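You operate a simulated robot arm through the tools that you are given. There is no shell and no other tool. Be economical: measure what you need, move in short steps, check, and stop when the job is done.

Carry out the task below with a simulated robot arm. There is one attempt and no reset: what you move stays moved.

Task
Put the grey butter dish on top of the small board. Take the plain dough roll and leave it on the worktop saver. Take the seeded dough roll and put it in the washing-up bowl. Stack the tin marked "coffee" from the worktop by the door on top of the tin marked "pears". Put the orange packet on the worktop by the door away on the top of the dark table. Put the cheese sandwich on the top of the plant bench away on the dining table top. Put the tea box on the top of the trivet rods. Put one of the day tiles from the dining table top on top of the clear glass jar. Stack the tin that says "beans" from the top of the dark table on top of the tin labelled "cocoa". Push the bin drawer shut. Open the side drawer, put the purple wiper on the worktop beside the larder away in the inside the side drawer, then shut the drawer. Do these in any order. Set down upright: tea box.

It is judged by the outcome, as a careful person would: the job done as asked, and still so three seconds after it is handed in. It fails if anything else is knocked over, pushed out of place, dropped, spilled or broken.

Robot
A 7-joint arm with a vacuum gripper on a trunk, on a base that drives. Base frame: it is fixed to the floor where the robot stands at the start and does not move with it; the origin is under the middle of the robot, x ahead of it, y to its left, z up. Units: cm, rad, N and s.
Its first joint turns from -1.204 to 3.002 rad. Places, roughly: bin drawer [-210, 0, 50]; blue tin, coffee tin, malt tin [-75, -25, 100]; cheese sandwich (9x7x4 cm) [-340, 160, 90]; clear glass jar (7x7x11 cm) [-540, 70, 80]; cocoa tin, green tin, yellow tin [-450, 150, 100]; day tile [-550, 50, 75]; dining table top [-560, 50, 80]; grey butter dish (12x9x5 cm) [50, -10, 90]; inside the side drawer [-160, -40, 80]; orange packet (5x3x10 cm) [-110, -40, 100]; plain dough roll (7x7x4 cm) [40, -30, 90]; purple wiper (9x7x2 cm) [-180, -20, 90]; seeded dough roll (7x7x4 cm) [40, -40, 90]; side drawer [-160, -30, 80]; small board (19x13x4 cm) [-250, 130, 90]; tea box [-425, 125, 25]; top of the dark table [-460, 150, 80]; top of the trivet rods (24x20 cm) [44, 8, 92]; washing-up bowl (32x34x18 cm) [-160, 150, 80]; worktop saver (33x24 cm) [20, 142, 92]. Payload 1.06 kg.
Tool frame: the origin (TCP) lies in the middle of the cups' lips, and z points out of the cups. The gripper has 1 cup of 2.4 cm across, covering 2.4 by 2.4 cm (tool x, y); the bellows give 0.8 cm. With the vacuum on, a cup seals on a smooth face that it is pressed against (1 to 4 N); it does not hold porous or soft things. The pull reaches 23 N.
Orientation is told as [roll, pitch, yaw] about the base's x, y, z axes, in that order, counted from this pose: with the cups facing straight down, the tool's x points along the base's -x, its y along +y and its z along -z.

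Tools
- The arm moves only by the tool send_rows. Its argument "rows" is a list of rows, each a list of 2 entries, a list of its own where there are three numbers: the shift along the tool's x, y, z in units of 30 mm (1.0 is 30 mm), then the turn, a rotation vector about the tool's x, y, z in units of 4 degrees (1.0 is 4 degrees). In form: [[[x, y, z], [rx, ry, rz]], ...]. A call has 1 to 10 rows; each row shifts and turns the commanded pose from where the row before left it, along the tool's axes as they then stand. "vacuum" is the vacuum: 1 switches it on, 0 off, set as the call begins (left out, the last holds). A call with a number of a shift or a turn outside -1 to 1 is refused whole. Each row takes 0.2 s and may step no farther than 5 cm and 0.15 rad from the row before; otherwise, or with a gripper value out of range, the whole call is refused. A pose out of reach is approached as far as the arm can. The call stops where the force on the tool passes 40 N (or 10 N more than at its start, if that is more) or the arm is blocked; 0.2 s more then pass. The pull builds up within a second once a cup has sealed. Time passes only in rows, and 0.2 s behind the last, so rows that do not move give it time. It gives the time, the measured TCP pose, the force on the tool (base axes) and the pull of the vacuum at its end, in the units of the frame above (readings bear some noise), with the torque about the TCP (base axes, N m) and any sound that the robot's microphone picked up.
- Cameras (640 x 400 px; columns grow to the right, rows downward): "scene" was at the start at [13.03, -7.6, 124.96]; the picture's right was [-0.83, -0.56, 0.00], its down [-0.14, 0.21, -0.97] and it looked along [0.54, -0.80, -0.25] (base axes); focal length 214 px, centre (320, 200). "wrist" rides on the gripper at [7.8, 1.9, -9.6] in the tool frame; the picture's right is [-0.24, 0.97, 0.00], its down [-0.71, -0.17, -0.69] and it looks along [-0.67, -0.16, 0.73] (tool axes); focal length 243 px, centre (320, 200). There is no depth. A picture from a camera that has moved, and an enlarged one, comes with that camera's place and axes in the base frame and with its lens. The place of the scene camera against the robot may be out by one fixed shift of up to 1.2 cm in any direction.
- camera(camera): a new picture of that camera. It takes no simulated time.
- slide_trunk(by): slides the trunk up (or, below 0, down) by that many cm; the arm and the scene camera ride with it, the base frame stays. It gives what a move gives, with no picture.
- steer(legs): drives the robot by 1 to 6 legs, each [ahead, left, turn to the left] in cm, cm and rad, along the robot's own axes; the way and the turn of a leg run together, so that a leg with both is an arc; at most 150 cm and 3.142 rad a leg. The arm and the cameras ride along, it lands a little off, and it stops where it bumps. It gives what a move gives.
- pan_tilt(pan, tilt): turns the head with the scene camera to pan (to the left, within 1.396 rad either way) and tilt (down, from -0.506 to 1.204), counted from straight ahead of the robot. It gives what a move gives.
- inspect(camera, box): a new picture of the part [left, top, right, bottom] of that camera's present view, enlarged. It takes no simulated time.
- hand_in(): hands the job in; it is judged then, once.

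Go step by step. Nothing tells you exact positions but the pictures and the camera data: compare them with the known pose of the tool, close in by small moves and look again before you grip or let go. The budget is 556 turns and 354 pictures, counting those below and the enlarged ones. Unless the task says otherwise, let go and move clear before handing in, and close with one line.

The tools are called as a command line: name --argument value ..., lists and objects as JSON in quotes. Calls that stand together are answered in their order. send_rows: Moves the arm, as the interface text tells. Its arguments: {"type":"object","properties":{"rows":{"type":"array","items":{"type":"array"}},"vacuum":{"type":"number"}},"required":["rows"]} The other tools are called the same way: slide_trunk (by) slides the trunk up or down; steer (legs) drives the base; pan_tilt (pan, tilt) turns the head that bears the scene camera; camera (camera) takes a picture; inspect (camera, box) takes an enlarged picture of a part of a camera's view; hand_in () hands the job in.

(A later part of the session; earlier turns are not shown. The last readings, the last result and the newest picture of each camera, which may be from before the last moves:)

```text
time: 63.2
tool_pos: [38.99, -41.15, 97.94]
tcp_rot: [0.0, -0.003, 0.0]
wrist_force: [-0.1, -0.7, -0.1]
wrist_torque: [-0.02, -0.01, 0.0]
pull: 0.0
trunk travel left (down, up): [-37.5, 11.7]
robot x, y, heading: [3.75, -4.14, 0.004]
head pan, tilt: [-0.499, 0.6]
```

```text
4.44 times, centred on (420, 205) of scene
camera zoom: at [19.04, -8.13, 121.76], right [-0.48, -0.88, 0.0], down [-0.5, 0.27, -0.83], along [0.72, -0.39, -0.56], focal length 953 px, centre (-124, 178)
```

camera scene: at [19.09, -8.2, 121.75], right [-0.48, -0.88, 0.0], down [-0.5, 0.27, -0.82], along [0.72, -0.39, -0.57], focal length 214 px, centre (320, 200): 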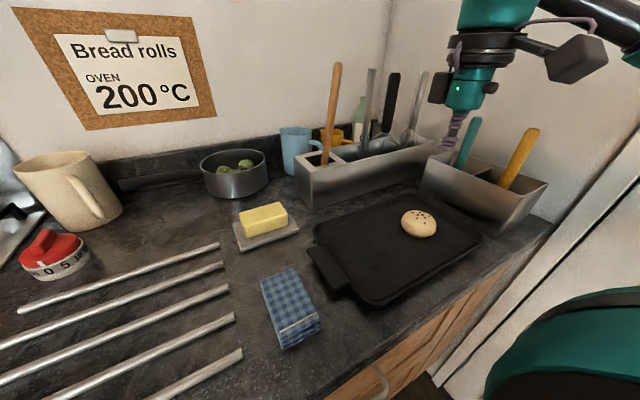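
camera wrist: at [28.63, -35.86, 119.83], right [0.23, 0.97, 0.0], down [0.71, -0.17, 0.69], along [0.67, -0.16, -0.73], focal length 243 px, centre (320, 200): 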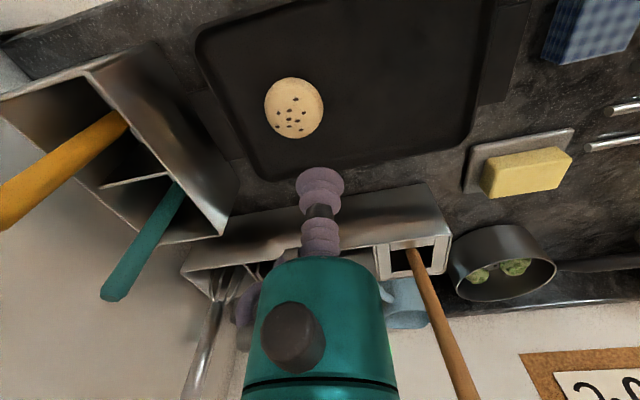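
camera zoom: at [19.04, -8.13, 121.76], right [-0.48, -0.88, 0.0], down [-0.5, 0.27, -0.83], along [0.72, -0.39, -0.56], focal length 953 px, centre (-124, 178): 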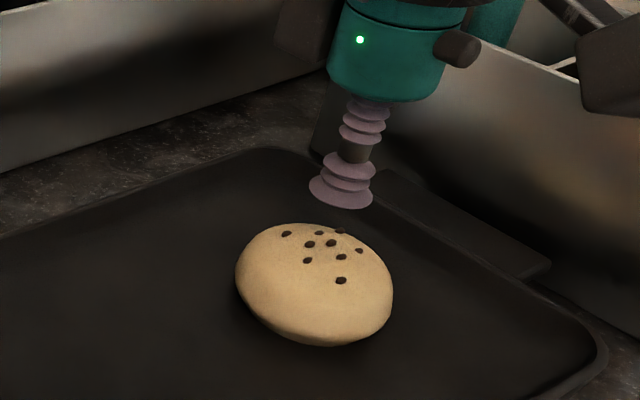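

The seeds cover the apex; there's a clear patch on the near (-x) shoulder of the roll at about (36.7,-42). I shift there and tilt about 16° to meet its slope.

send_rows --rows '[[[0.55, -0.14, 0], [0, 0, 0]], [[0.55, -0.14, 0.2], [0, 0, 0]], [[0, 0, 0], [0, -1, 0]], [[0, 0, 0], [0, -1, 0]], [[0, 0, 0], [0, -1, 0]], [[0, 0, 0], [0, -1, 0]]]'

inspect --camera "wrist" --box '[220, 60, 420, 210]'

inspect --camera "scene" --box '[360, 160, 480, 250]'

```text
time: 64.6
tool_pos: [35.88, -40.67, 97.84]
tcp_rot: [-0.023, -0.281, 0.011]
wrist_force: [-0.5, 1.1, 0.5]
wrist_torque: [-0.03, -0.01, 0.02]
pull: 0.1
trunk travel left (down, up): [-37.5, 11.7]
robot x, y, heading: [3.81, -4.03, -0.003]
head pan, tilt: [-0.499, 0.6]
```

```text
2.67 times, centred on (320, 135) of wrist
camera zoom: at [25.73, -38.63, 104.99], right [0.22, 0.97, 0.04], down [0.49, -0.15, 0.86], along [0.84, -0.17, -0.51], focal length 647 px, centre (320, 373)
```

zoom: 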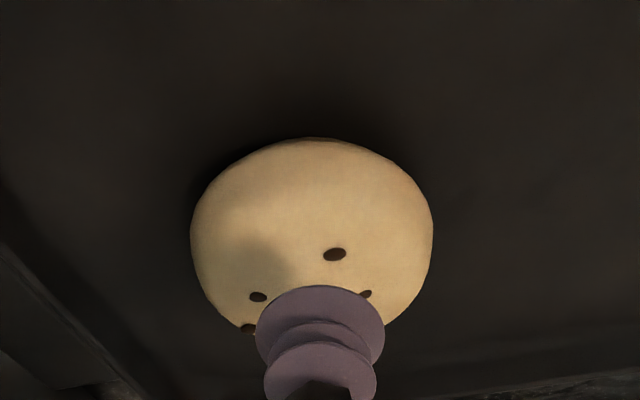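

```text
4.44 times, centred on (420, 205) of scene
camera zoom: at [19.29, -6.3, 121.77], right [-0.48, -0.88, 0.01], down [-0.5, 0.26, -0.83], along [0.72, -0.4, -0.56], focal length 953 px, centre (-124, 178)
```

zoom: 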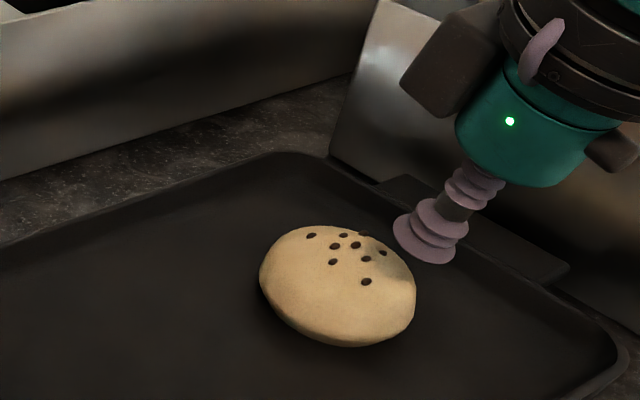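

The base seems to have been nudged ~1.8 cm left — likely the elbow touched the side wall. I undo the tilt and look at the arm.

send_rows --rows '[[[0, 0, -0.3], [0, 1, 0]], [[0, 0, -0.3], [0, 1, 0]], [[0, 0, -0.3], [0, 1, 0]], [[0, 0, -0.3], [0, 1, 0]]]'

pan_tilt --pan -1.2 --tilt 0.1

camera --camera "scene"

```text
time: 65.6
tool_pos: [34.94, -42.49, 100.87]
tcp_rot: [0.0, -0.002, -0.001]
wrist_force: [-0.2, -0.2, -0.4]
wrist_torque: [0.03, 0.02, 0.0]
pull: 0.1
trunk travel left (down, up): [-37.5, 11.7]
robot x, y, heading: [3.29, -4.5, -0.001]
head pan, tilt: [-0.499, 0.6]
```

```text
time: 66.7
tool_pos: [34.93, -42.25, 100.75]
tcp_rot: [0.0, -0.002, -0.001]
wrist_force: [0.2, 0.6, 0.0]
wrist_torque: [0.05, -0.01, -0.02]
pull: 0.0
trunk travel left (down, up): [-37.5, 11.7]
robot x, y, heading: [3.58, -4.26, 0.003]
head pan, tilt: [-1.201, 0.099]
```

```text
315 pictures are left
camera scene: at [14.62, -12.48, 126.37], right [-0.93, -0.36, 0.0], down [-0.04, 0.09, -0.99], along [0.36, -0.93, -0.1], focal length 214 px, centre (320, 200)
```

scene: 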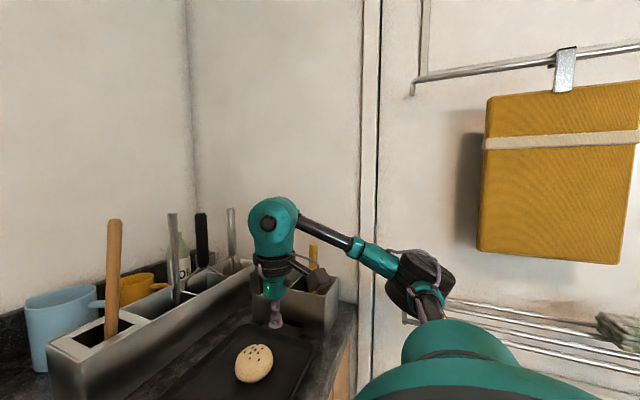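

The base sprang back; the elbow is close to the door rail. I move the robot left 6 cm to gain clearance.

steer --legs '[[2.5, 7, 0]]'

pan_tilt --pan -0.8 --tilt 0.4

send_rows --rows '[[[0.3, -0.9, 0], [0, 0, 0]], [[0.3, -0.9, 0.2], [0, 0, 0]], [[0.2, -0.2, 0.4], [0, -1, 0]], [[0, 0, 0.3], [0, -1, 0]]]'

camera --camera "scene"

inspect --camera "wrist" --box '[220, 60, 420, 210]'

```text
time: 67.7
tool_pos: [37.35, -35.17, 100.9]
tcp_rot: [0.001, -0.002, -0.001]
wrist_force: [-0.1, -0.2, 0.5]
wrist_torque: [-0.02, -0.01, 0.0]
pull: 0.1
trunk travel left (down, up): [-37.5, 11.7]
robot x, y, heading: [5.94, 3.04, 0.004]
head pan, tilt: [-1.201, 0.099]
```

```text
time: 68.6
tool_pos: [37.22, -35.23, 100.76]
tcp_rot: [0.0, -0.003, -0.001]
wrist_force: [-0.1, -0.4, 0.2]
wrist_torque: [0.02, -0.02, 0.0]
pull: 0.1
trunk travel left (down, up): [-37.5, 11.7]
robot x, y, heading: [5.65, 2.97, 0.002]
head pan, tilt: [-0.799, 0.4]
```

```text
time: 69.6
tool_pos: [35.72, -39.55, 98.08]
tcp_rot: [0.001, -0.143, -0.002]
wrist_force: [-0.8, 0.7, 0.2]
wrist_torque: [0.0, 0.0, 0.02]
pull: 0.0
out of reach, approached as far as the arm can: row 2, 3
trunk travel left (down, up): [-37.5, 11.7]
robot x, y, heading: [5.71, 2.53, 0.003]
head pan, tilt: [-0.799, 0.4]
```

```text
314 pictures are left
camera scene: at [20.1, -3.56, 123.58], right [-0.72, -0.7, 0.0], down [-0.27, 0.28, -0.92], along [0.64, -0.66, -0.39], focal length 214 px, centre (320, 200)
```

scene: 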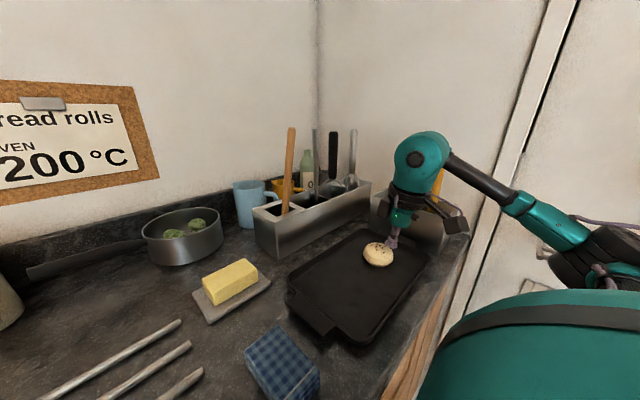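

```text
2.67 times, centred on (320, 135) of wrist
camera zoom: at [26.52, -37.62, 106.56], right [0.23, 0.97, 0.03], down [0.6, -0.17, 0.78], along [0.76, -0.16, -0.63], focal length 647 px, centre (320, 373)
```

zoom: 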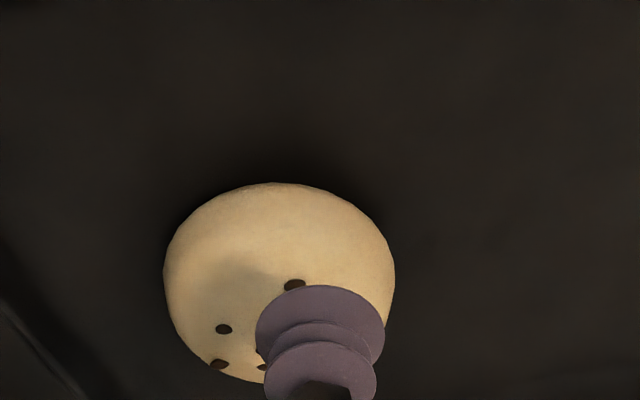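

I'm at joint 1's limit on the right; I shift the robot right 4 cm as a compromise, after lifting slightly.

send_rows --rows '[[[0, 0.5, -0.6], [0, 0, 0]]]'

steer --legs '[[0, -4, 0]]'

camera --camera "wrist"

inspect --camera "scene" --box '[320, 190, 440, 280]'

```text
time: 70.0
tool_pos: [35.43, -38.11, 99.74]
tcp_rot: [-0.001, -0.142, -0.001]
wrist_force: [0.2, 0.8, 0.4]
wrist_torque: [0.01, -0.03, 0.01]
pull: 0.0
trunk travel left (down, up): [-37.5, 11.7]
robot x, y, heading: [5.67, 2.75, -0.005]
head pan, tilt: [-0.799, 0.4]
```

```text
time: 70.9
tool_pos: [35.47, -42.18, 99.8]
tcp_rot: [0.0, -0.142, 0.0]
wrist_force: [-0.3, -0.6, -0.1]
wrist_torque: [0.01, 0.01, 0.01]
pull: 0.1
trunk travel left (down, up): [-37.5, 11.7]
robot x, y, heading: [6.21, -1.19, 0.003]
head pan, tilt: [-0.799, 0.4]
```

```text
312 pictures are left
camera wrist: at [26.33, -40.25, 108.21], right [0.23, 0.97, 0.03], down [0.6, -0.17, 0.78], along [0.76, -0.16, -0.63], focal length 243 px, centre (320, 200)
```

wrist: 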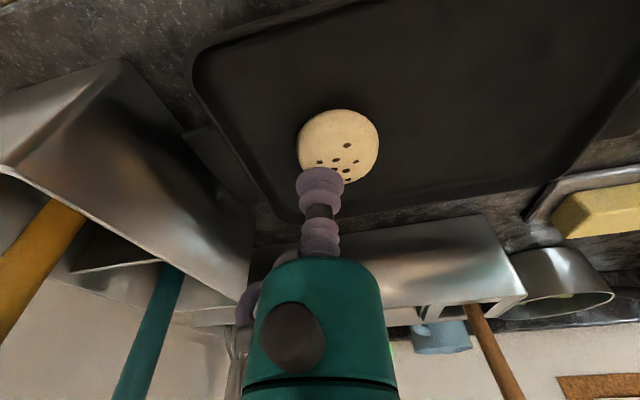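

```text
4.44 times, centred on (380, 235) of scene
camera zoom: at [20.13, -7.58, 123.57], right [-0.72, -0.7, 0.0], down [-0.27, 0.28, -0.92], along [0.64, -0.66, -0.39], focal length 953 px, centre (53, 44)
```

zoom: 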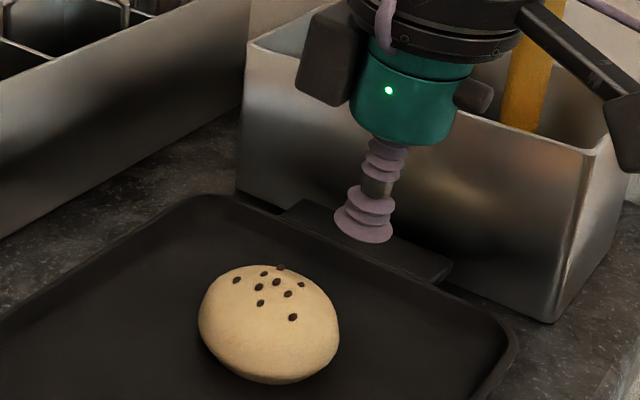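

send_rows --rows '[[[0, 0.05, 0], [0, -1, 0]], [[0, 0.05, 0.3], [0, -1, 0]]]'

inspect --camera "wrist" --box '[220, 60, 420, 210]'

inspect --camera "scene" --box '[320, 190, 440, 280]'

```text
time: 71.5
tool_pos: [35.66, -41.71, 98.84]
tcp_rot: [-0.002, -0.283, 0.0]
wrist_force: [0.4, -0.4, 0.5]
wrist_torque: [0.0, -0.01, -0.03]
pull: 0.0
trunk travel left (down, up): [-37.5, 11.7]
robot x, y, heading: [6.08, -0.89, 0.001]
head pan, tilt: [-0.799, 0.4]
```

```text
2.67 times, centred on (320, 135) of wrist
camera zoom: at [25.53, -39.88, 105.92], right [0.23, 0.97, 0.07], down [0.49, -0.17, 0.86], along [0.84, -0.16, -0.51], focal length 647 px, centre (320, 373)
```

zoom: 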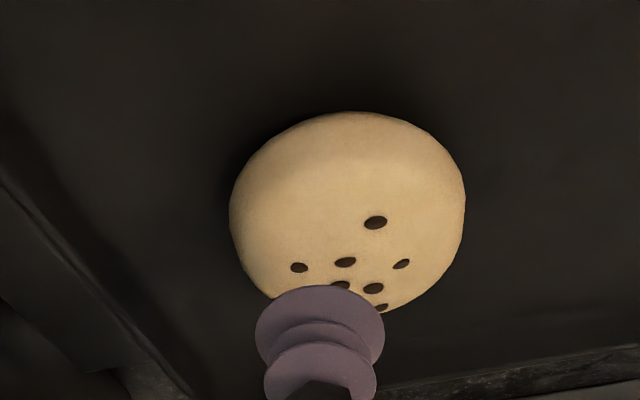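

```text
4.44 times, centred on (380, 235) of scene
camera zoom: at [20.12, -7.51, 123.58], right [-0.72, -0.7, 0.0], down [-0.27, 0.28, -0.92], along [0.64, -0.66, -0.39], focal length 953 px, centre (53, 44)
```

zoom: 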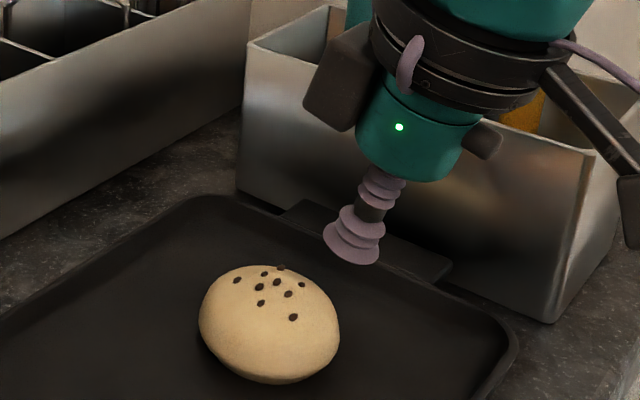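

Aim is near the clear patch; I nudge 3 mm back from the seeds and press along the tool axis.

send_rows --rows '[[[0.1, -0.05, 0.4], [0, 0, 0]], [[0, 0, 0.4], [0, 0, 0]], [[0, 0, 0.2], [0, 0, 0]], [[0, 0, 0.15], [0, 0, 0]], [[0, 0, 0.1], [0, 0, 0]], [[0, 0, 0.1], [0, 0, 0]]]'

inspect --camera "scene" --box '[320, 190, 440, 280]'

```text
time: 72.9
tool_pos: [36.47, -41.92, 94.84]
tcp_rot: [0.0, -0.284, 0.001]
wrist_force: [0.6, -0.1, -0.1]
wrist_torque: [0.02, 0.03, -0.02]
pull: 0.0
trunk travel left (down, up): [-37.5, 11.7]
robot x, y, heading: [5.96, -1.12, 0.001]
head pan, tilt: [-0.799, 0.4]
```

```text
4.44 times, centred on (380, 235) of scene
camera zoom: at [20.13, -7.51, 123.58], right [-0.72, -0.7, 0.0], down [-0.27, 0.28, -0.92], along [0.64, -0.66, -0.39], focal length 953 px, centre (53, 44)
```

zoom: 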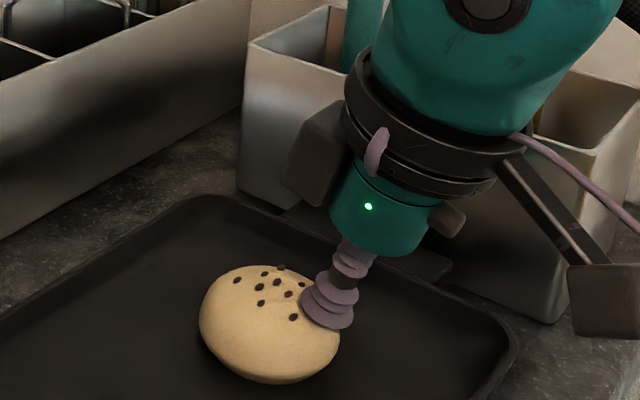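

send_rows --rows '[[[0, 0, 0.1], [0, 0, 0]], [[0, 0, 0.1], [0, 0, 0]], [[0, 0, 0.1], [0, 0, 0]], [[0, 0, 0], [0, 0, 0]]]'

inspect --camera "scene" --box '[320, 190, 440, 280]'

```text
time: 73.9
tool_pos: [36.69, -42.03, 94.02]
tcp_rot: [0.0, -0.283, -0.001]
wrist_force: [-0.7, 0.5, 1.3]
wrist_torque: [0.02, -0.03, 0.03]
pull: 0.0
trunk travel left (down, up): [-37.5, 11.7]
robot x, y, heading: [5.72, -0.55, 0.001]
head pan, tilt: [-0.799, 0.4]
```

```text
4.44 times, centred on (380, 235) of scene
camera zoom: at [20.11, -7.5, 123.58], right [-0.72, -0.7, 0.0], down [-0.27, 0.28, -0.92], along [0.64, -0.66, -0.39], focal length 953 px, centre (53, 44)
```

zoom: 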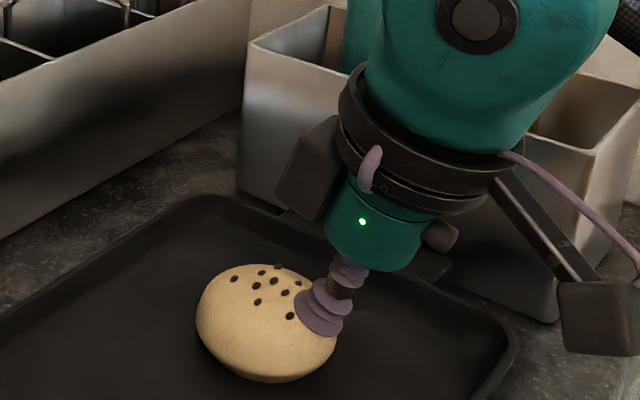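

No seal yet at light contact. I press a bit more, straight down.

send_rows --rows '[[[0.03, 0, 0.1], [0, 0, 0]], [[0.03, 0, 0.1], [0, 0, 0]], [[0, 0, 0], [0, 0, 0]]]'

inspect --camera "scene" --box '[320, 190, 440, 280]'

inspect --camera "wrist" --box '[220, 60, 420, 210]'

```text
time: 74.7
tool_pos: [36.61, -41.98, 93.42]
tcp_rot: [-0.001, -0.282, -0.001]
wrist_force: [-0.4, -0.2, 3.7]
wrist_torque: [0.02, 0.0, 0.03]
pull: 0.0
trunk travel left (down, up): [-37.5, 11.7]
robot x, y, heading: [5.95, -0.9, 0.001]
head pan, tilt: [-0.799, 0.4]
```

```text
4.44 times, centred on (380, 235) of scene
camera zoom: at [20.1, -7.49, 123.59], right [-0.72, -0.7, 0.0], down [-0.27, 0.28, -0.92], along [0.64, -0.66, -0.39], focal length 953 px, centre (53, 44)
```

zoom: 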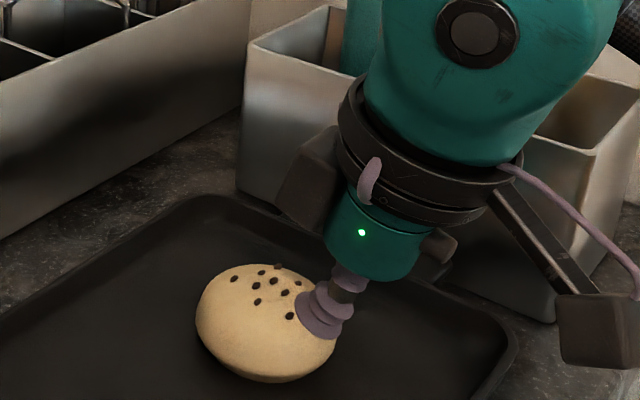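

```text
2.67 times, centred on (320, 135) of wrist
camera zoom: at [26.44, -40.09, 100.64], right [0.23, 0.97, 0.07], down [0.49, -0.17, 0.86], along [0.84, -0.16, -0.51], focal length 647 px, centre (320, 373)
```

zoom: 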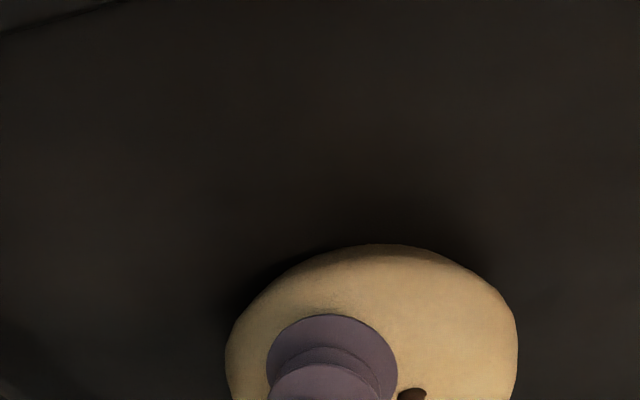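

The cup sits too far to the roll's right flank. I lift, shift 5 mm toward its mid-line, tilt 4° more, and press again.

send_rows --rows '[[[0, 0, -0.4], [0, 0, 0]], [[-0.05, 0.17, 0], [0, -1, 0]], [[0, 0, 0.2], [0, 0, 0]], [[0, 0, 0.15], [0, 0, 0]], [[0, 0, 0.1], [0, 0, 0]], [[0, 0, 0], [0, 0, 0]]]'

inspect --camera "scene" --box '[320, 190, 440, 280]'

inspect --camera "wrist" --box '[220, 60, 420, 210]'

```text
time: 76.1
tool_pos: [36.96, -41.39, 93.34]
tcp_rot: [-0.001, -0.352, 0.0]
wrist_force: [-1.3, -0.1, 4.5]
wrist_torque: [0.0, -0.02, -0.01]
pull: 0.0
trunk travel left (down, up): [-37.5, 11.7]
robot x, y, heading: [5.47, -0.83, 0.001]
head pan, tilt: [-0.799, 0.4]
```

```text
4.44 times, centred on (380, 235) of scene
camera zoom: at [20.09, -7.49, 123.59], right [-0.72, -0.7, 0.0], down [-0.27, 0.28, -0.92], along [0.64, -0.66, -0.39], focal length 953 px, centre (53, 44)
```

zoom: 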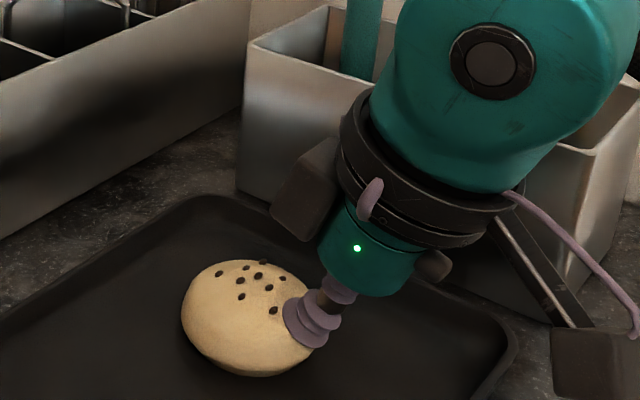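

```text
2.67 times, centred on (320, 135) of wrist
camera zoom: at [26.3, -39.48, 99.7], right [0.22, 0.97, 0.08], down [0.43, -0.17, 0.89], along [0.88, -0.16, -0.45], focal length 647 px, centre (320, 373)
```

zoom: 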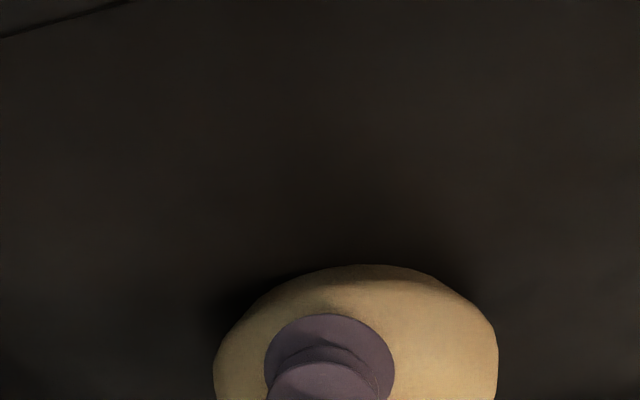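

The flank won't seal and the roll slides. I'll lift, untilt, and try the flatter crown straight down.

send_rows --rows '[[[0, 0, -0.6], [0, 0, 0]], [[0, 0, -0.6], [0, 1, 0]], [[0, 0, -0.3], [0, 1, 0]], [[0, 0, 0], [0, 1, 0]], [[0, 0, 0], [0, 1, 0]], [[0, 0, 0], [0, 1, 0]]]'

inspect --camera "scene" --box '[320, 190, 440, 280]'

inspect --camera "wrist" --box '[220, 60, 420, 210]'

```text
time: 77.5
tool_pos: [35.53, -41.36, 97.56]
tcp_rot: [-0.001, -0.002, 0.001]
wrist_force: [0.5, 0.3, 0.4]
wrist_torque: [0.02, 0.01, -0.05]
pull: 0.1
trunk travel left (down, up): [-37.5, 11.7]
robot x, y, heading: [5.88, -1.21, -0.005]
head pan, tilt: [-0.799, 0.4]
```

```text
4.44 times, centred on (380, 235) of scene
camera zoom: at [20.14, -7.51, 123.58], right [-0.72, -0.7, 0.0], down [-0.27, 0.28, -0.92], along [0.64, -0.66, -0.39], focal length 953 px, centre (53, 44)
```

zoom: 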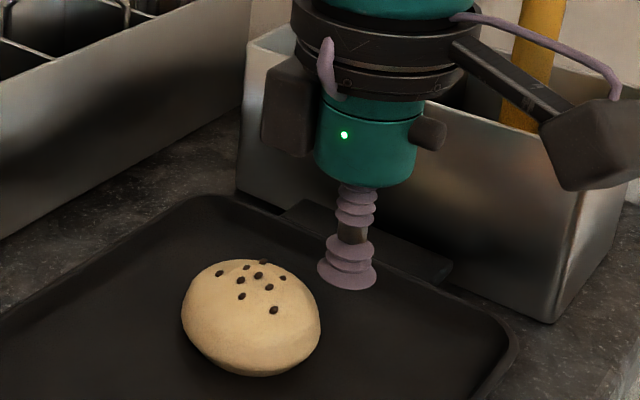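

```text
2.67 times, centred on (320, 135) of wrist
camera zoom: at [27.7, -39.42, 107.27], right [0.24, 0.97, 0.0], down [0.71, -0.17, 0.69], along [0.67, -0.16, -0.73], focal length 647 px, centre (320, 373)
```

zoom: 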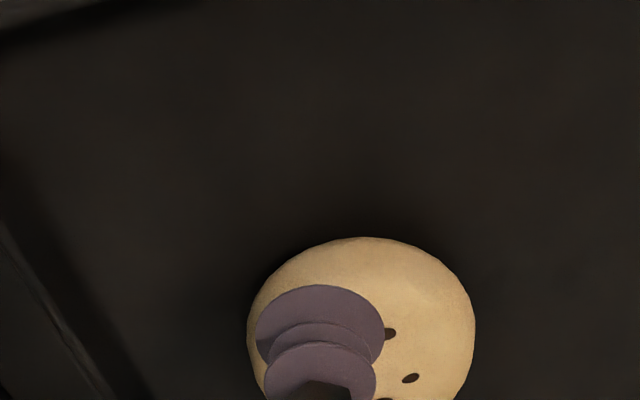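

I've matched the nine seeds in both views. A cup centred at (38.4,-40.75) would keep its lip clear of seeds while on the flat crown; I try that.

send_rows --rows '[[[-0.48, 0.1, 0], [0, 0, 0]], [[-0.48, 0.1, 0], [0, 0, 0]], [[0, 0, 0.4], [0, 0, 0]]]'

inspect --camera "scene" --box '[340, 200, 420, 260]'

inspect --camera "wrist" --box '[220, 60, 420, 210]'

```text
time: 78.3
tool_pos: [38.47, -40.74, 96.23]
tcp_rot: [0.0, -0.003, -0.002]
wrist_force: [0.2, 0.8, -0.4]
wrist_torque: [0.01, -0.01, 0.0]
pull: 0.1
trunk travel left (down, up): [-37.5, 11.7]
robot x, y, heading: [5.94, -0.91, -0.003]
head pan, tilt: [-0.799, 0.4]
```

```text
6.67 times, centred on (380, 230) of scene
camera zoom: at [20.12, -7.52, 123.58], right [-0.72, -0.7, 0.0], down [-0.27, 0.28, -0.92], along [0.64, -0.66, -0.39], focal length 1430 px, centre (-80, 0)
```

zoom: 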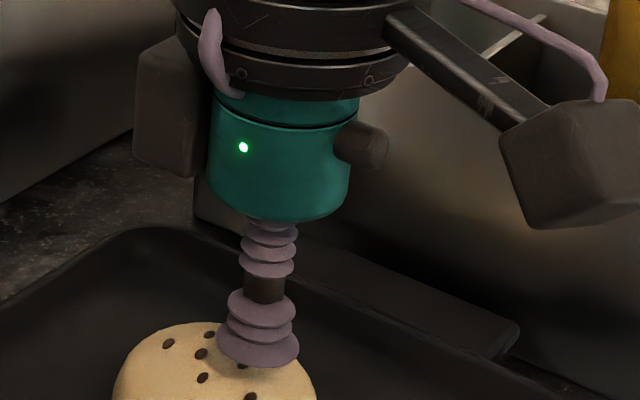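

```text
2.67 times, centred on (320, 135) of wrist
camera zoom: at [30.57, -38.74, 106.09], right [0.24, 0.97, 0.0], down [0.71, -0.17, 0.69], along [0.67, -0.16, -0.73], focal length 647 px, centre (320, 373)
```

zoom: 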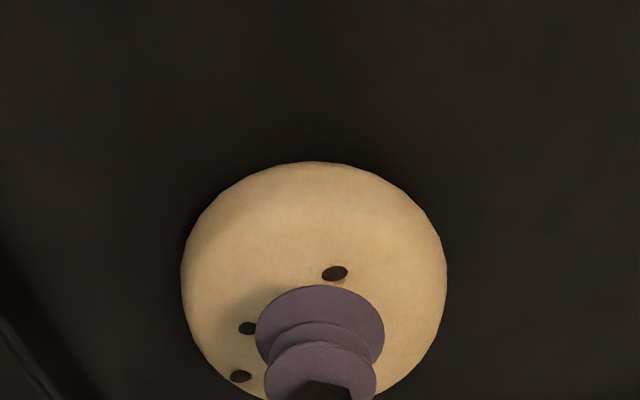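

send_rows --rows '[[[0, 0, 0.2], [0, 0, 0]], [[0, 0, 0.12], [0, 0, 0]], [[0, 0, 0.1], [0, 0, 0]], [[0, 0, 0.1], [0, 0, 0]], [[0, 0, 0], [0, 0, 0]], [[0, 0, 0], [0, 0, 0]]]'

```text
time: 79.7
tool_pos: [38.57, -40.8, 94.91]
tcp_rot: [0.001, -0.005, 0.0]
wrist_force: [-1.0, 0.3, -0.6]
wrist_torque: [-0.01, 0.0, -0.02]
pull: 0.0
trunk travel left (down, up): [-37.5, 11.7]
robot x, y, heading: [5.98, -1.23, -0.0]
head pan, tilt: [-0.799, 0.4]
```

send_rows --rows '[[[0, 0, 0.07], [0, 0, 0]], [[0, 0, 0.07], [0, 0, 0]], [[0, 0, 0.07], [0, 0, 0]], [[0, 0, 0], [0, 0, 0]], [[0, 0, 0], [0, 0, 0]]]'

inspect --camera "scene" --box '[340, 210, 420, 270]'

```text
time: 80.9
tool_pos: [38.48, -40.78, 94.29]
tcp_rot: [-0.001, -0.005, 0.002]
wrist_force: [-1.2, -0.4, 4.1]
wrist_torque: [-0.05, -0.23, 0.0]
pull: 22.7
trunk travel left (down, up): [-37.5, 11.7]
robot x, y, heading: [5.82, -1.46, 0.002]
head pan, tilt: [-0.799, 0.4]
```

```text
6.67 times, centred on (380, 240) of scene
camera zoom: at [20.1, -7.49, 123.58], right [-0.72, -0.7, 0.0], down [-0.27, 0.28, -0.92], along [0.64, -0.66, -0.39], focal length 1430 px, centre (-80, -67)
```

zoom: 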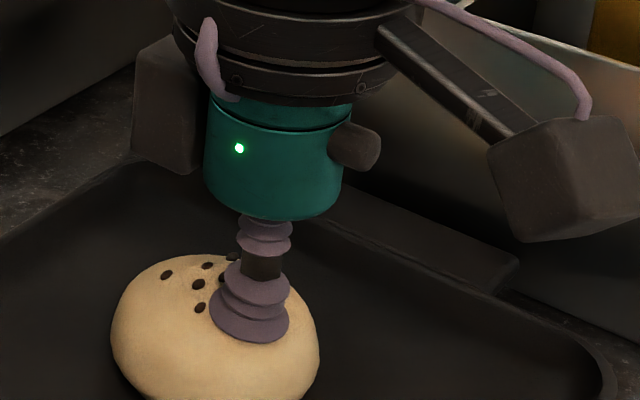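

Sealed with 22.7 N. I lift and retract.

send_rows --rows '[[[0, 0, -0.2], [0, 0, 0]], [[0, 0, -0.5], [0, 0, 0]], [[0.1, 0.2, -0.9], [0, 0, 0]], [[0.5, 0.5, -0.9], [0, 0, 0]], [[0.6, 0.6, -0.9], [0, 0, 0]], [[0.6, 0.6, -0.9], [0, 0, 0]], [[0.6, 0.6, -0.9], [0, 0, 0]], [[0.6, 0.6, -0.9], [0, 0, 0]], [[0.6, 0.6, -0.9], [0, 0, 0]], [[0.6, 0.3, -0.9], [0, 0, 0]]]'

pan_tilt --pan 1.39 --tilt 0.35

camera --camera "scene"

camera --camera "wrist"

```text
time: 83.1
tool_pos: [23.54, -30.0, 105.38]
tcp_rot: [0.002, -0.004, 0.001]
wrist_force: [0.9, -1.0, -1.5]
wrist_torque: [0.0, -0.04, 0.0]
pull: 22.6
out of reach, approached as far as the arm can: row 5, 6, 7, 8, 9, 10
trunk travel left (down, up): [-37.5, 11.7]
robot x, y, heading: [5.78, -1.06, -0.001]
head pan, tilt: [-0.799, 0.4]
```

```text
time: 85.1
tool_pos: [23.7, -30.08, 105.4]
tcp_rot: [0.003, -0.004, -0.001]
wrist_force: [-0.2, 0.5, 0.2]
wrist_torque: [-0.04, -0.04, 0.0]
pull: 22.6
trunk travel left (down, up): [-37.5, 11.7]
robot x, y, heading: [5.7, -0.98, -0.001]
head pan, tilt: [1.389, 0.351]
```

```text
297 pictures are left
camera scene: at [15.35, 8.28, 124.03], right [0.98, -0.18, 0.0], down [-0.06, -0.34, -0.94], along [0.17, 0.92, -0.34], focal length 214 px, centre (320, 200)
```

scene: 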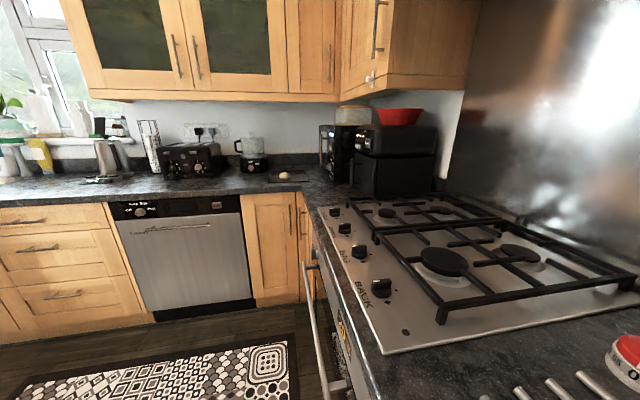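

```text
296 pictures are left
camera wrist: at [15.77, -28.18, 115.06], right [0.24, 0.97, 0.01], down [0.7, -0.17, 0.69], along [0.67, -0.16, -0.73], focal length 243 px, centre (320, 200)
```

wrist: 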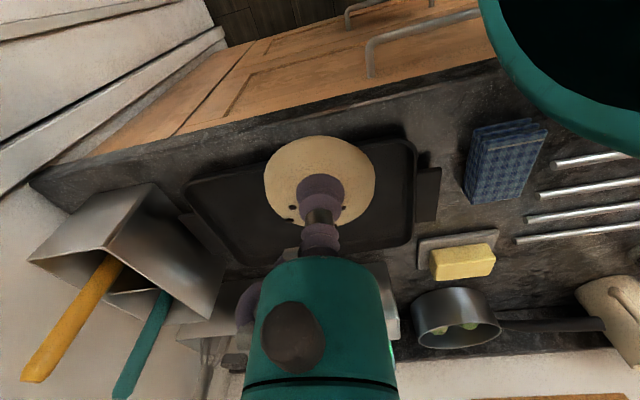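

steer --legs '[[-20, 0, 0]]'

send_rows --rows '[[[-0.6, 0, -0.5], [0, 0, 0]], [[-0.4, 0, -0.9], [0, 0, 0]], [[0, 0, -0.9], [0, 0, 0]], [[0, 0, -0.9], [0, 0, 0]], [[0, 0, -0.9], [0, 0, 0]]]'

```text
time: 86.7
tool_pos: [4.2, -29.96, 105.27]
tcp_rot: [0.004, -0.004, 0.009]
wrist_force: [0.2, 1.0, -1.4]
wrist_torque: [0.01, -0.03, 0.01]
pull: 22.2
trunk travel left (down, up): [-37.5, 11.7]
robot x, y, heading: [-13.64, -0.98, 0.012]
head pan, tilt: [1.389, 0.351]
```

```text
time: 87.9
tool_pos: [4.23, -30.69, 105.4]
tcp_rot: [0.005, -0.009, 0.009]
wrist_force: [-0.1, 0.0, -1.1]
wrist_torque: [-0.03, -0.06, 0.02]
pull: 22.8
out of reach, approached as far as the arm can: row 1, 2, 3, 4, 5
trunk travel left (down, up): [-37.5, 11.7]
robot x, y, heading: [-14.1, -0.78, 0.013]
head pan, tilt: [1.389, 0.351]
```

send_rows --rows '[[[-0.9, 0, 0.3], [0, 0, 0]], [[-0.9, 0, 0], [0, 0, 0]], [[-0.9, 0, 0], [0, 0, 0]]]'

pan_tilt --pan -1.2 --tilt 0.1

camera --camera "scene"

```text
time: 88.7
tool_pos: [12.55, -30.43, 104.24]
tcp_rot: [0.004, -0.007, 0.007]
wrist_force: [0.2, 0.0, -0.8]
wrist_torque: [0.01, -0.04, 0.02]
pull: 22.9
trunk travel left (down, up): [-37.5, 11.7]
robot x, y, heading: [-13.9, -1.26, 0.011]
head pan, tilt: [1.389, 0.351]
```

```text
time: 91.0
tool_pos: [12.39, -30.38, 104.25]
tcp_rot: [0.005, -0.006, 0.009]
wrist_force: [0.2, 0.4, -1.0]
wrist_torque: [0.01, -0.01, 0.01]
pull: 22.8
trunk travel left (down, up): [-37.5, 11.7]
robot x, y, heading: [-13.76, -0.83, 0.006]
head pan, tilt: [-1.201, 0.099]
```

```text
295 pictures are left
camera scene: at [-2.57, -9.44, 126.37], right [-0.93, -0.37, 0.0], down [-0.04, 0.09, -0.99], along [0.37, -0.92, -0.1], focal length 214 px, centre (320, 200)
```

scene: 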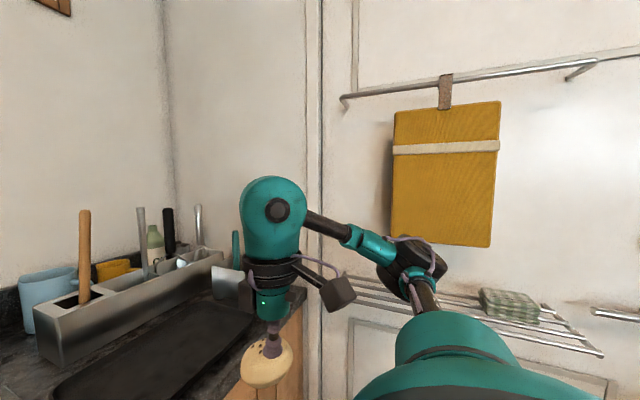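

Arm moves again when extended. I raise it from here.

send_rows --rows '[[[-0.3, 0, -0.8], [0, 0, 0]], [[0, 0, -0.9], [0, 0, 0]], [[0, 0, -0.9], [0, 0, 0]], [[0, 0, -0.9], [0, 0, 0]], [[0, 0, -0.9], [0, 0, 0]]]'

camera --camera "scene"

```text
time: 92.2
tool_pos: [13.17, -30.8, 117.8]
tcp_rot: [0.003, -0.005, 0.01]
wrist_force: [-0.1, -0.8, -0.4]
wrist_torque: [-0.01, -0.05, -0.01]
pull: 23.2
trunk travel left (down, up): [-37.5, 11.7]
robot x, y, heading: [-13.42, -0.7, 0.007]
head pan, tilt: [-1.201, 0.099]
```

```text
294 pictures are left
camera scene: at [-2.59, -9.42, 126.37], right [-0.93, -0.37, 0.0], down [-0.04, 0.09, -1.0], along [0.37, -0.92, -0.1], focal length 214 px, centre (320, 200)
```

scene: 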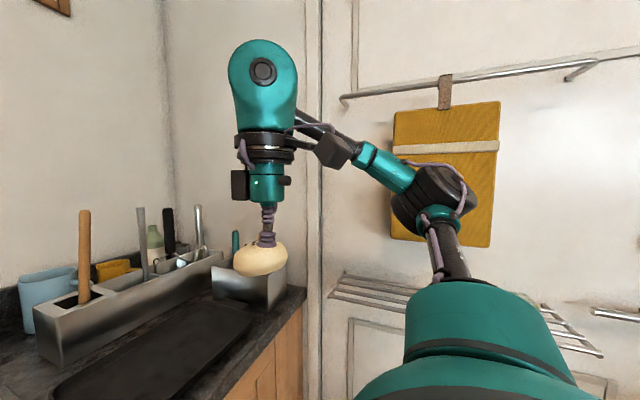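

Now turn left and look at the sink side.

steer --legs '[[0, 0, 1.571], [40, 0, 0]]'

pan_tilt --pan 0.8 --tilt 0.2

camera --camera "scene"

pan_tilt --pan 1.39 --tilt 0.3

camera --camera "scene"

```text
time: 98.7
tool_pos: [11.78, 67.72, 117.75]
tcp_rot: [0.004, -0.005, 1.631]
wrist_force: [0.2, 0.0, -1.1]
wrist_torque: [0.05, -0.05, -0.02]
pull: 23.5
trunk travel left (down, up): [-37.5, 11.7]
robot x, y, heading: [-16.59, 39.01, 1.639]
head pan, tilt: [-1.201, 0.099]
```

```text
time: 100.7
tool_pos: [11.8, 67.72, 117.72]
tcp_rot: [0.002, -0.004, 1.632]
wrist_force: [0.4, 0.7, -0.3]
wrist_torque: [0.06, -0.02, -0.03]
pull: 23.1
trunk travel left (down, up): [-37.5, 11.7]
robot x, y, heading: [-16.29, 39.58, 1.635]
head pan, tilt: [0.799, 0.201]
```

```text
293 pictures are left
camera scene: at [-24.51, 53.83, 125.43], right [0.65, 0.76, 0.0], down [0.15, -0.13, -0.98], along [-0.74, 0.64, -0.2], focal length 214 px, centre (320, 200)
```

scene: 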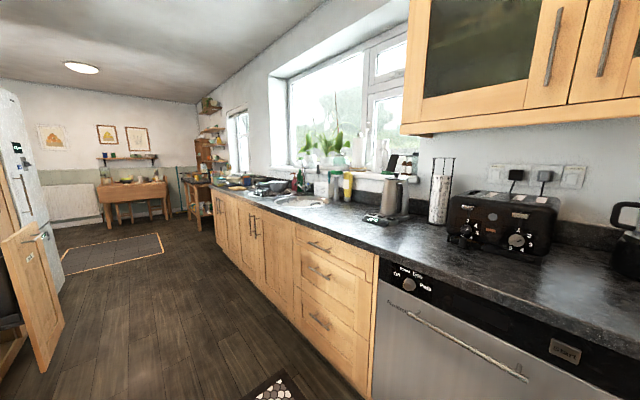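

```text
time: 101.6
tool_pos: [11.67, 67.78, 117.66]
tcp_rot: [0.005, -0.004, 1.632]
wrist_force: [0.0, 0.4, -0.6]
wrist_torque: [0.05, 0.01, -0.02]
pull: 23.2
trunk travel left (down, up): [-37.5, 11.7]
robot x, y, heading: [-16.34, 39.32, 1.632]
head pan, tilt: [1.389, 0.3]
```

```text
292 pictures are left
camera scene: at [-26.72, 48.88, 124.51], right [0.12, 0.99, 0.0], down [0.29, -0.04, -0.96], along [-0.95, 0.12, -0.3], focal length 214 px, centre (320, 200)
```

scene: 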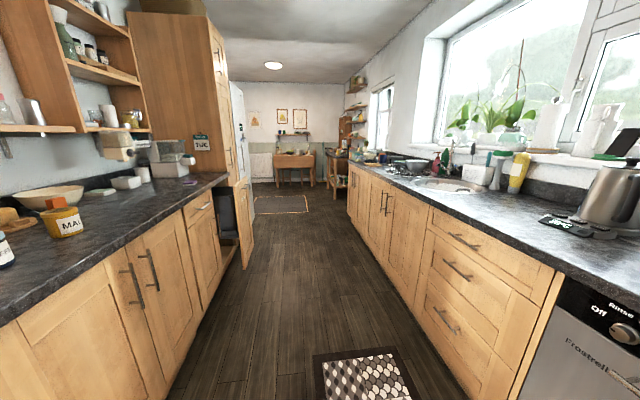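

The kitchen is a galley; the sink counter is on the right, with the bowl farther along. I drive sideways along the aisle to the bowl.

steer --legs '[[8, 0, -0.062], [0, 150, 0], [0, 18, 0]]'

pan_tilt --pan -0.5 --tilt 0.5

camera --camera "scene"

camera --camera "wrist"

```text
time: 110.8
tool_pos: [-153.63, 74.68, 117.7]
tcp_rot: [0.003, -0.005, 1.557]
wrist_force: [-0.6, -1.2, -0.1]
wrist_torque: [0.04, -0.02, 0.06]
pull: 23.3
trunk travel left (down, up): [-37.5, 11.7]
robot x, y, heading: [-183.92, 48.39, 1.559]
head pan, tilt: [1.389, 0.3]
```

```text
time: 112.7
tool_pos: [-153.64, 74.57, 117.79]
tcp_rot: [0.005, -0.005, 1.559]
wrist_force: [-0.9, 0.6, -0.2]
wrist_torque: [0.04, 0.01, -0.01]
pull: 22.5
trunk travel left (down, up): [-37.5, 11.7]
robot x, y, heading: [-183.75, 48.11, 1.559]
head pan, tilt: [-0.499, 0.499]
```

```text
291 pictures are left
camera scene: at [-179.74, 64.73, 122.67], right [0.87, -0.49, 0.0], down [-0.23, -0.42, -0.88], along [0.43, 0.77, -0.48], focal length 214 px, centre (320, 200)
```

scene: 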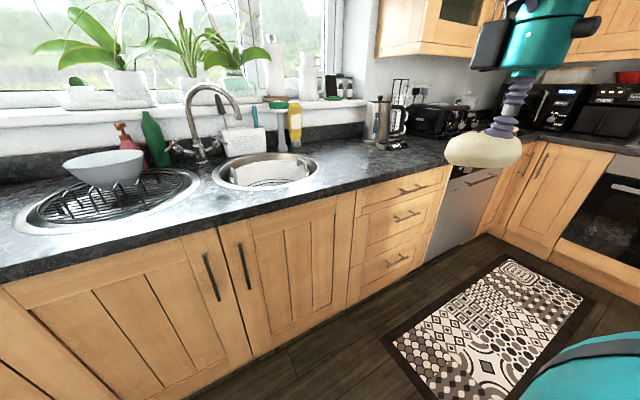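

```text
290 pictures are left
camera wrist: at [-155.58, 66.71, 127.4], right [-0.97, 0.25, 0.01], down [0.18, 0.7, 0.69], along [0.17, 0.67, -0.73], focal length 243 px, centre (320, 200)
```

wrist: 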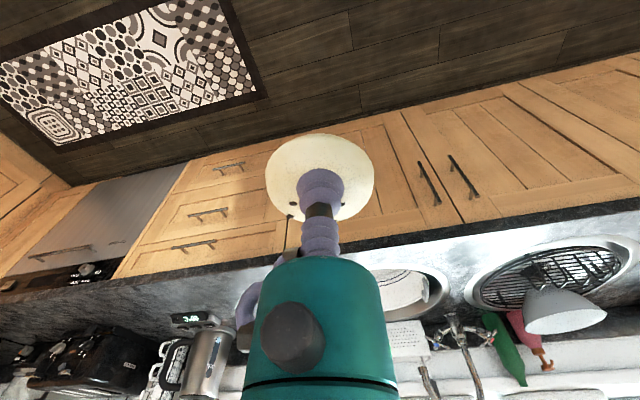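

The round sink holds a white bowl — likely the washing-up bowl. I enlarge to confirm.

inspect --camera "scene" --box '[180, 110, 360, 220]'

```text
3.56 times, centred on (270, 165) of scene
camera zoom: at [-179.74, 64.73, 122.67], right [0.87, -0.49, 0.0], down [-0.23, -0.42, -0.88], along [0.43, 0.77, -0.48], focal length 763 px, centre (498, 324)
```

zoom: 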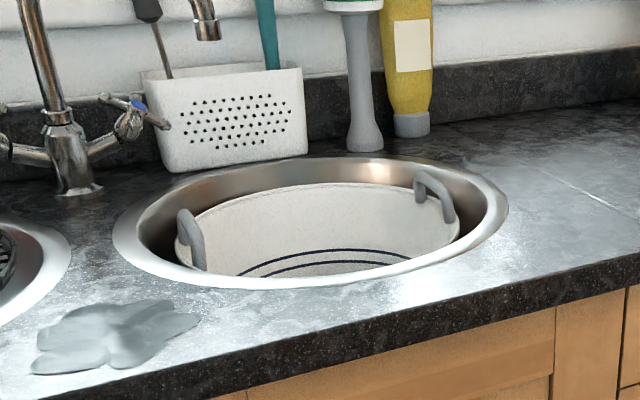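

Confirmed. I drive up to the counter edge and look down to gauge clearance.

steer --legs '[[40, 0, 0.012]]'

pan_tilt --pan -0.6 --tilt 0.8

camera --camera "scene"

camera --camera "wrist"

```text
time: 115.1
tool_pos: [-153.6, 113.63, 117.75]
tcp_rot: [0.005, -0.005, 1.57]
wrist_force: [1.1, -0.2, -0.3]
wrist_torque: [0.03, -0.01, -0.03]
pull: 22.8
trunk travel left (down, up): [-37.5, 11.7]
robot x, y, heading: [-183.72, 87.35, 1.571]
head pan, tilt: [-0.499, 0.499]
```

```text
time: 115.9
tool_pos: [-153.57, 113.57, 117.66]
tcp_rot: [0.004, -0.006, 1.569]
wrist_force: [-0.1, 0.3, -0.4]
wrist_torque: [0.01, 0.02, 0.0]
pull: 22.7
trunk travel left (down, up): [-37.5, 11.7]
robot x, y, heading: [-183.43, 87.14, 1.573]
head pan, tilt: [-0.6, 0.799]
```

```text
288 pictures are left
camera scene: at [-179.43, 102.14, 120.07], right [0.82, -0.57, 0.0], down [-0.41, -0.59, -0.7], along [0.4, 0.57, -0.72], focal length 214 px, centre (320, 200)
```

scene: 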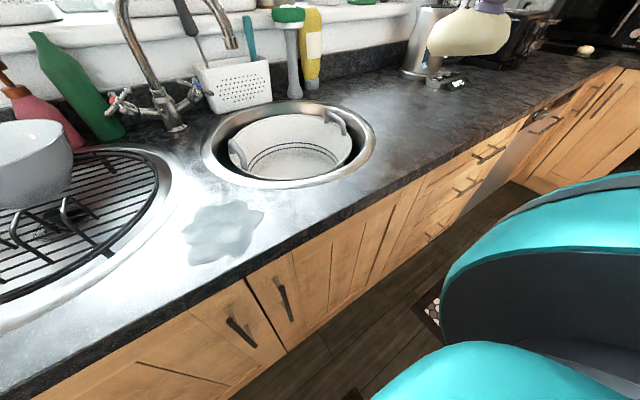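

```text
287 pictures are left
camera wrist: at [-155.5, 105.72, 127.4], right [-0.97, 0.24, 0.01], down [0.18, 0.7, 0.69], along [0.16, 0.67, -0.73], focal length 243 px, centre (320, 200)
```

wrist: 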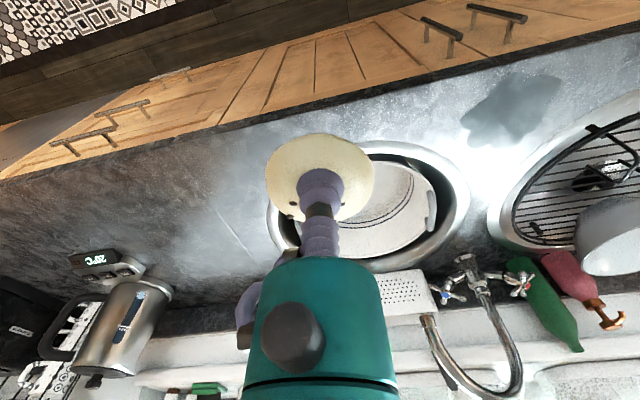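

Sink bowl centre ≈ (-157,146), counter edge y≈120. I creep forward 11 cm.

steer --legs '[[11, 0, 0]]'

send_rows --rows '[[[-0.9, 0.1, 0], [0, 0, 0]], [[-0.9, 0.1, 0.2], [0, 0, 0]], [[-0.9, 0.1, 0.4], [0, 0, 0]], [[-0.9, 0.1, 0.6], [0, 0, 0]], [[-0.9, 0.1, 0.8], [0, 0, 0]], [[-0.9, 0.1, 0.9], [0, 0, 0]]]'

camera --camera "scene"

camera --camera "wrist"

```text
time: 117.1
tool_pos: [-153.42, 124.27, 117.71]
tcp_rot: [0.004, -0.004, 1.565]
wrist_force: [0.1, -0.2, -0.4]
wrist_torque: [0.03, -0.05, 0.0]
pull: 23.0
trunk travel left (down, up): [-37.5, 11.7]
robot x, y, heading: [-183.32, 97.6, 1.569]
head pan, tilt: [-0.6, 0.799]
```

```text
time: 118.5
tool_pos: [-155.51, 140.57, 108.87]
tcp_rot: [0.002, -0.006, 1.568]
wrist_force: [-0.7, 0.1, -0.5]
wrist_torque: [0.08, 0.01, 0.02]
pull: 23.2
trunk travel left (down, up): [-37.5, 11.7]
robot x, y, heading: [-183.48, 97.75, 1.569]
head pan, tilt: [-0.6, 0.799]
```

```text
286 pictures are left
camera scene: at [-179.36, 112.91, 120.06], right [0.82, -0.57, 0.0], down [-0.41, -0.59, -0.7], along [0.4, 0.57, -0.72], focal length 214 px, centre (320, 200)
```

scene: 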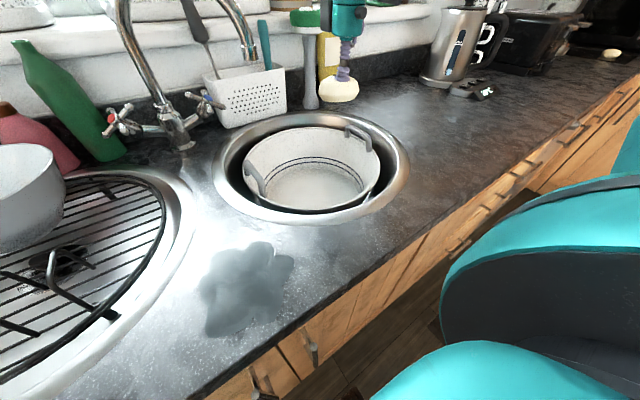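

```text
285 pictures are left
camera wrist: at [-157.34, 132.61, 118.56], right [-0.97, 0.24, 0.01], down [0.18, 0.7, 0.69], along [0.16, 0.67, -0.73], focal length 243 px, centre (320, 200)
```

wrist: 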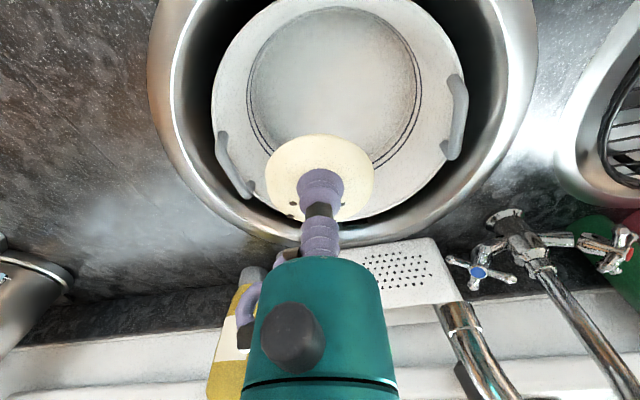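

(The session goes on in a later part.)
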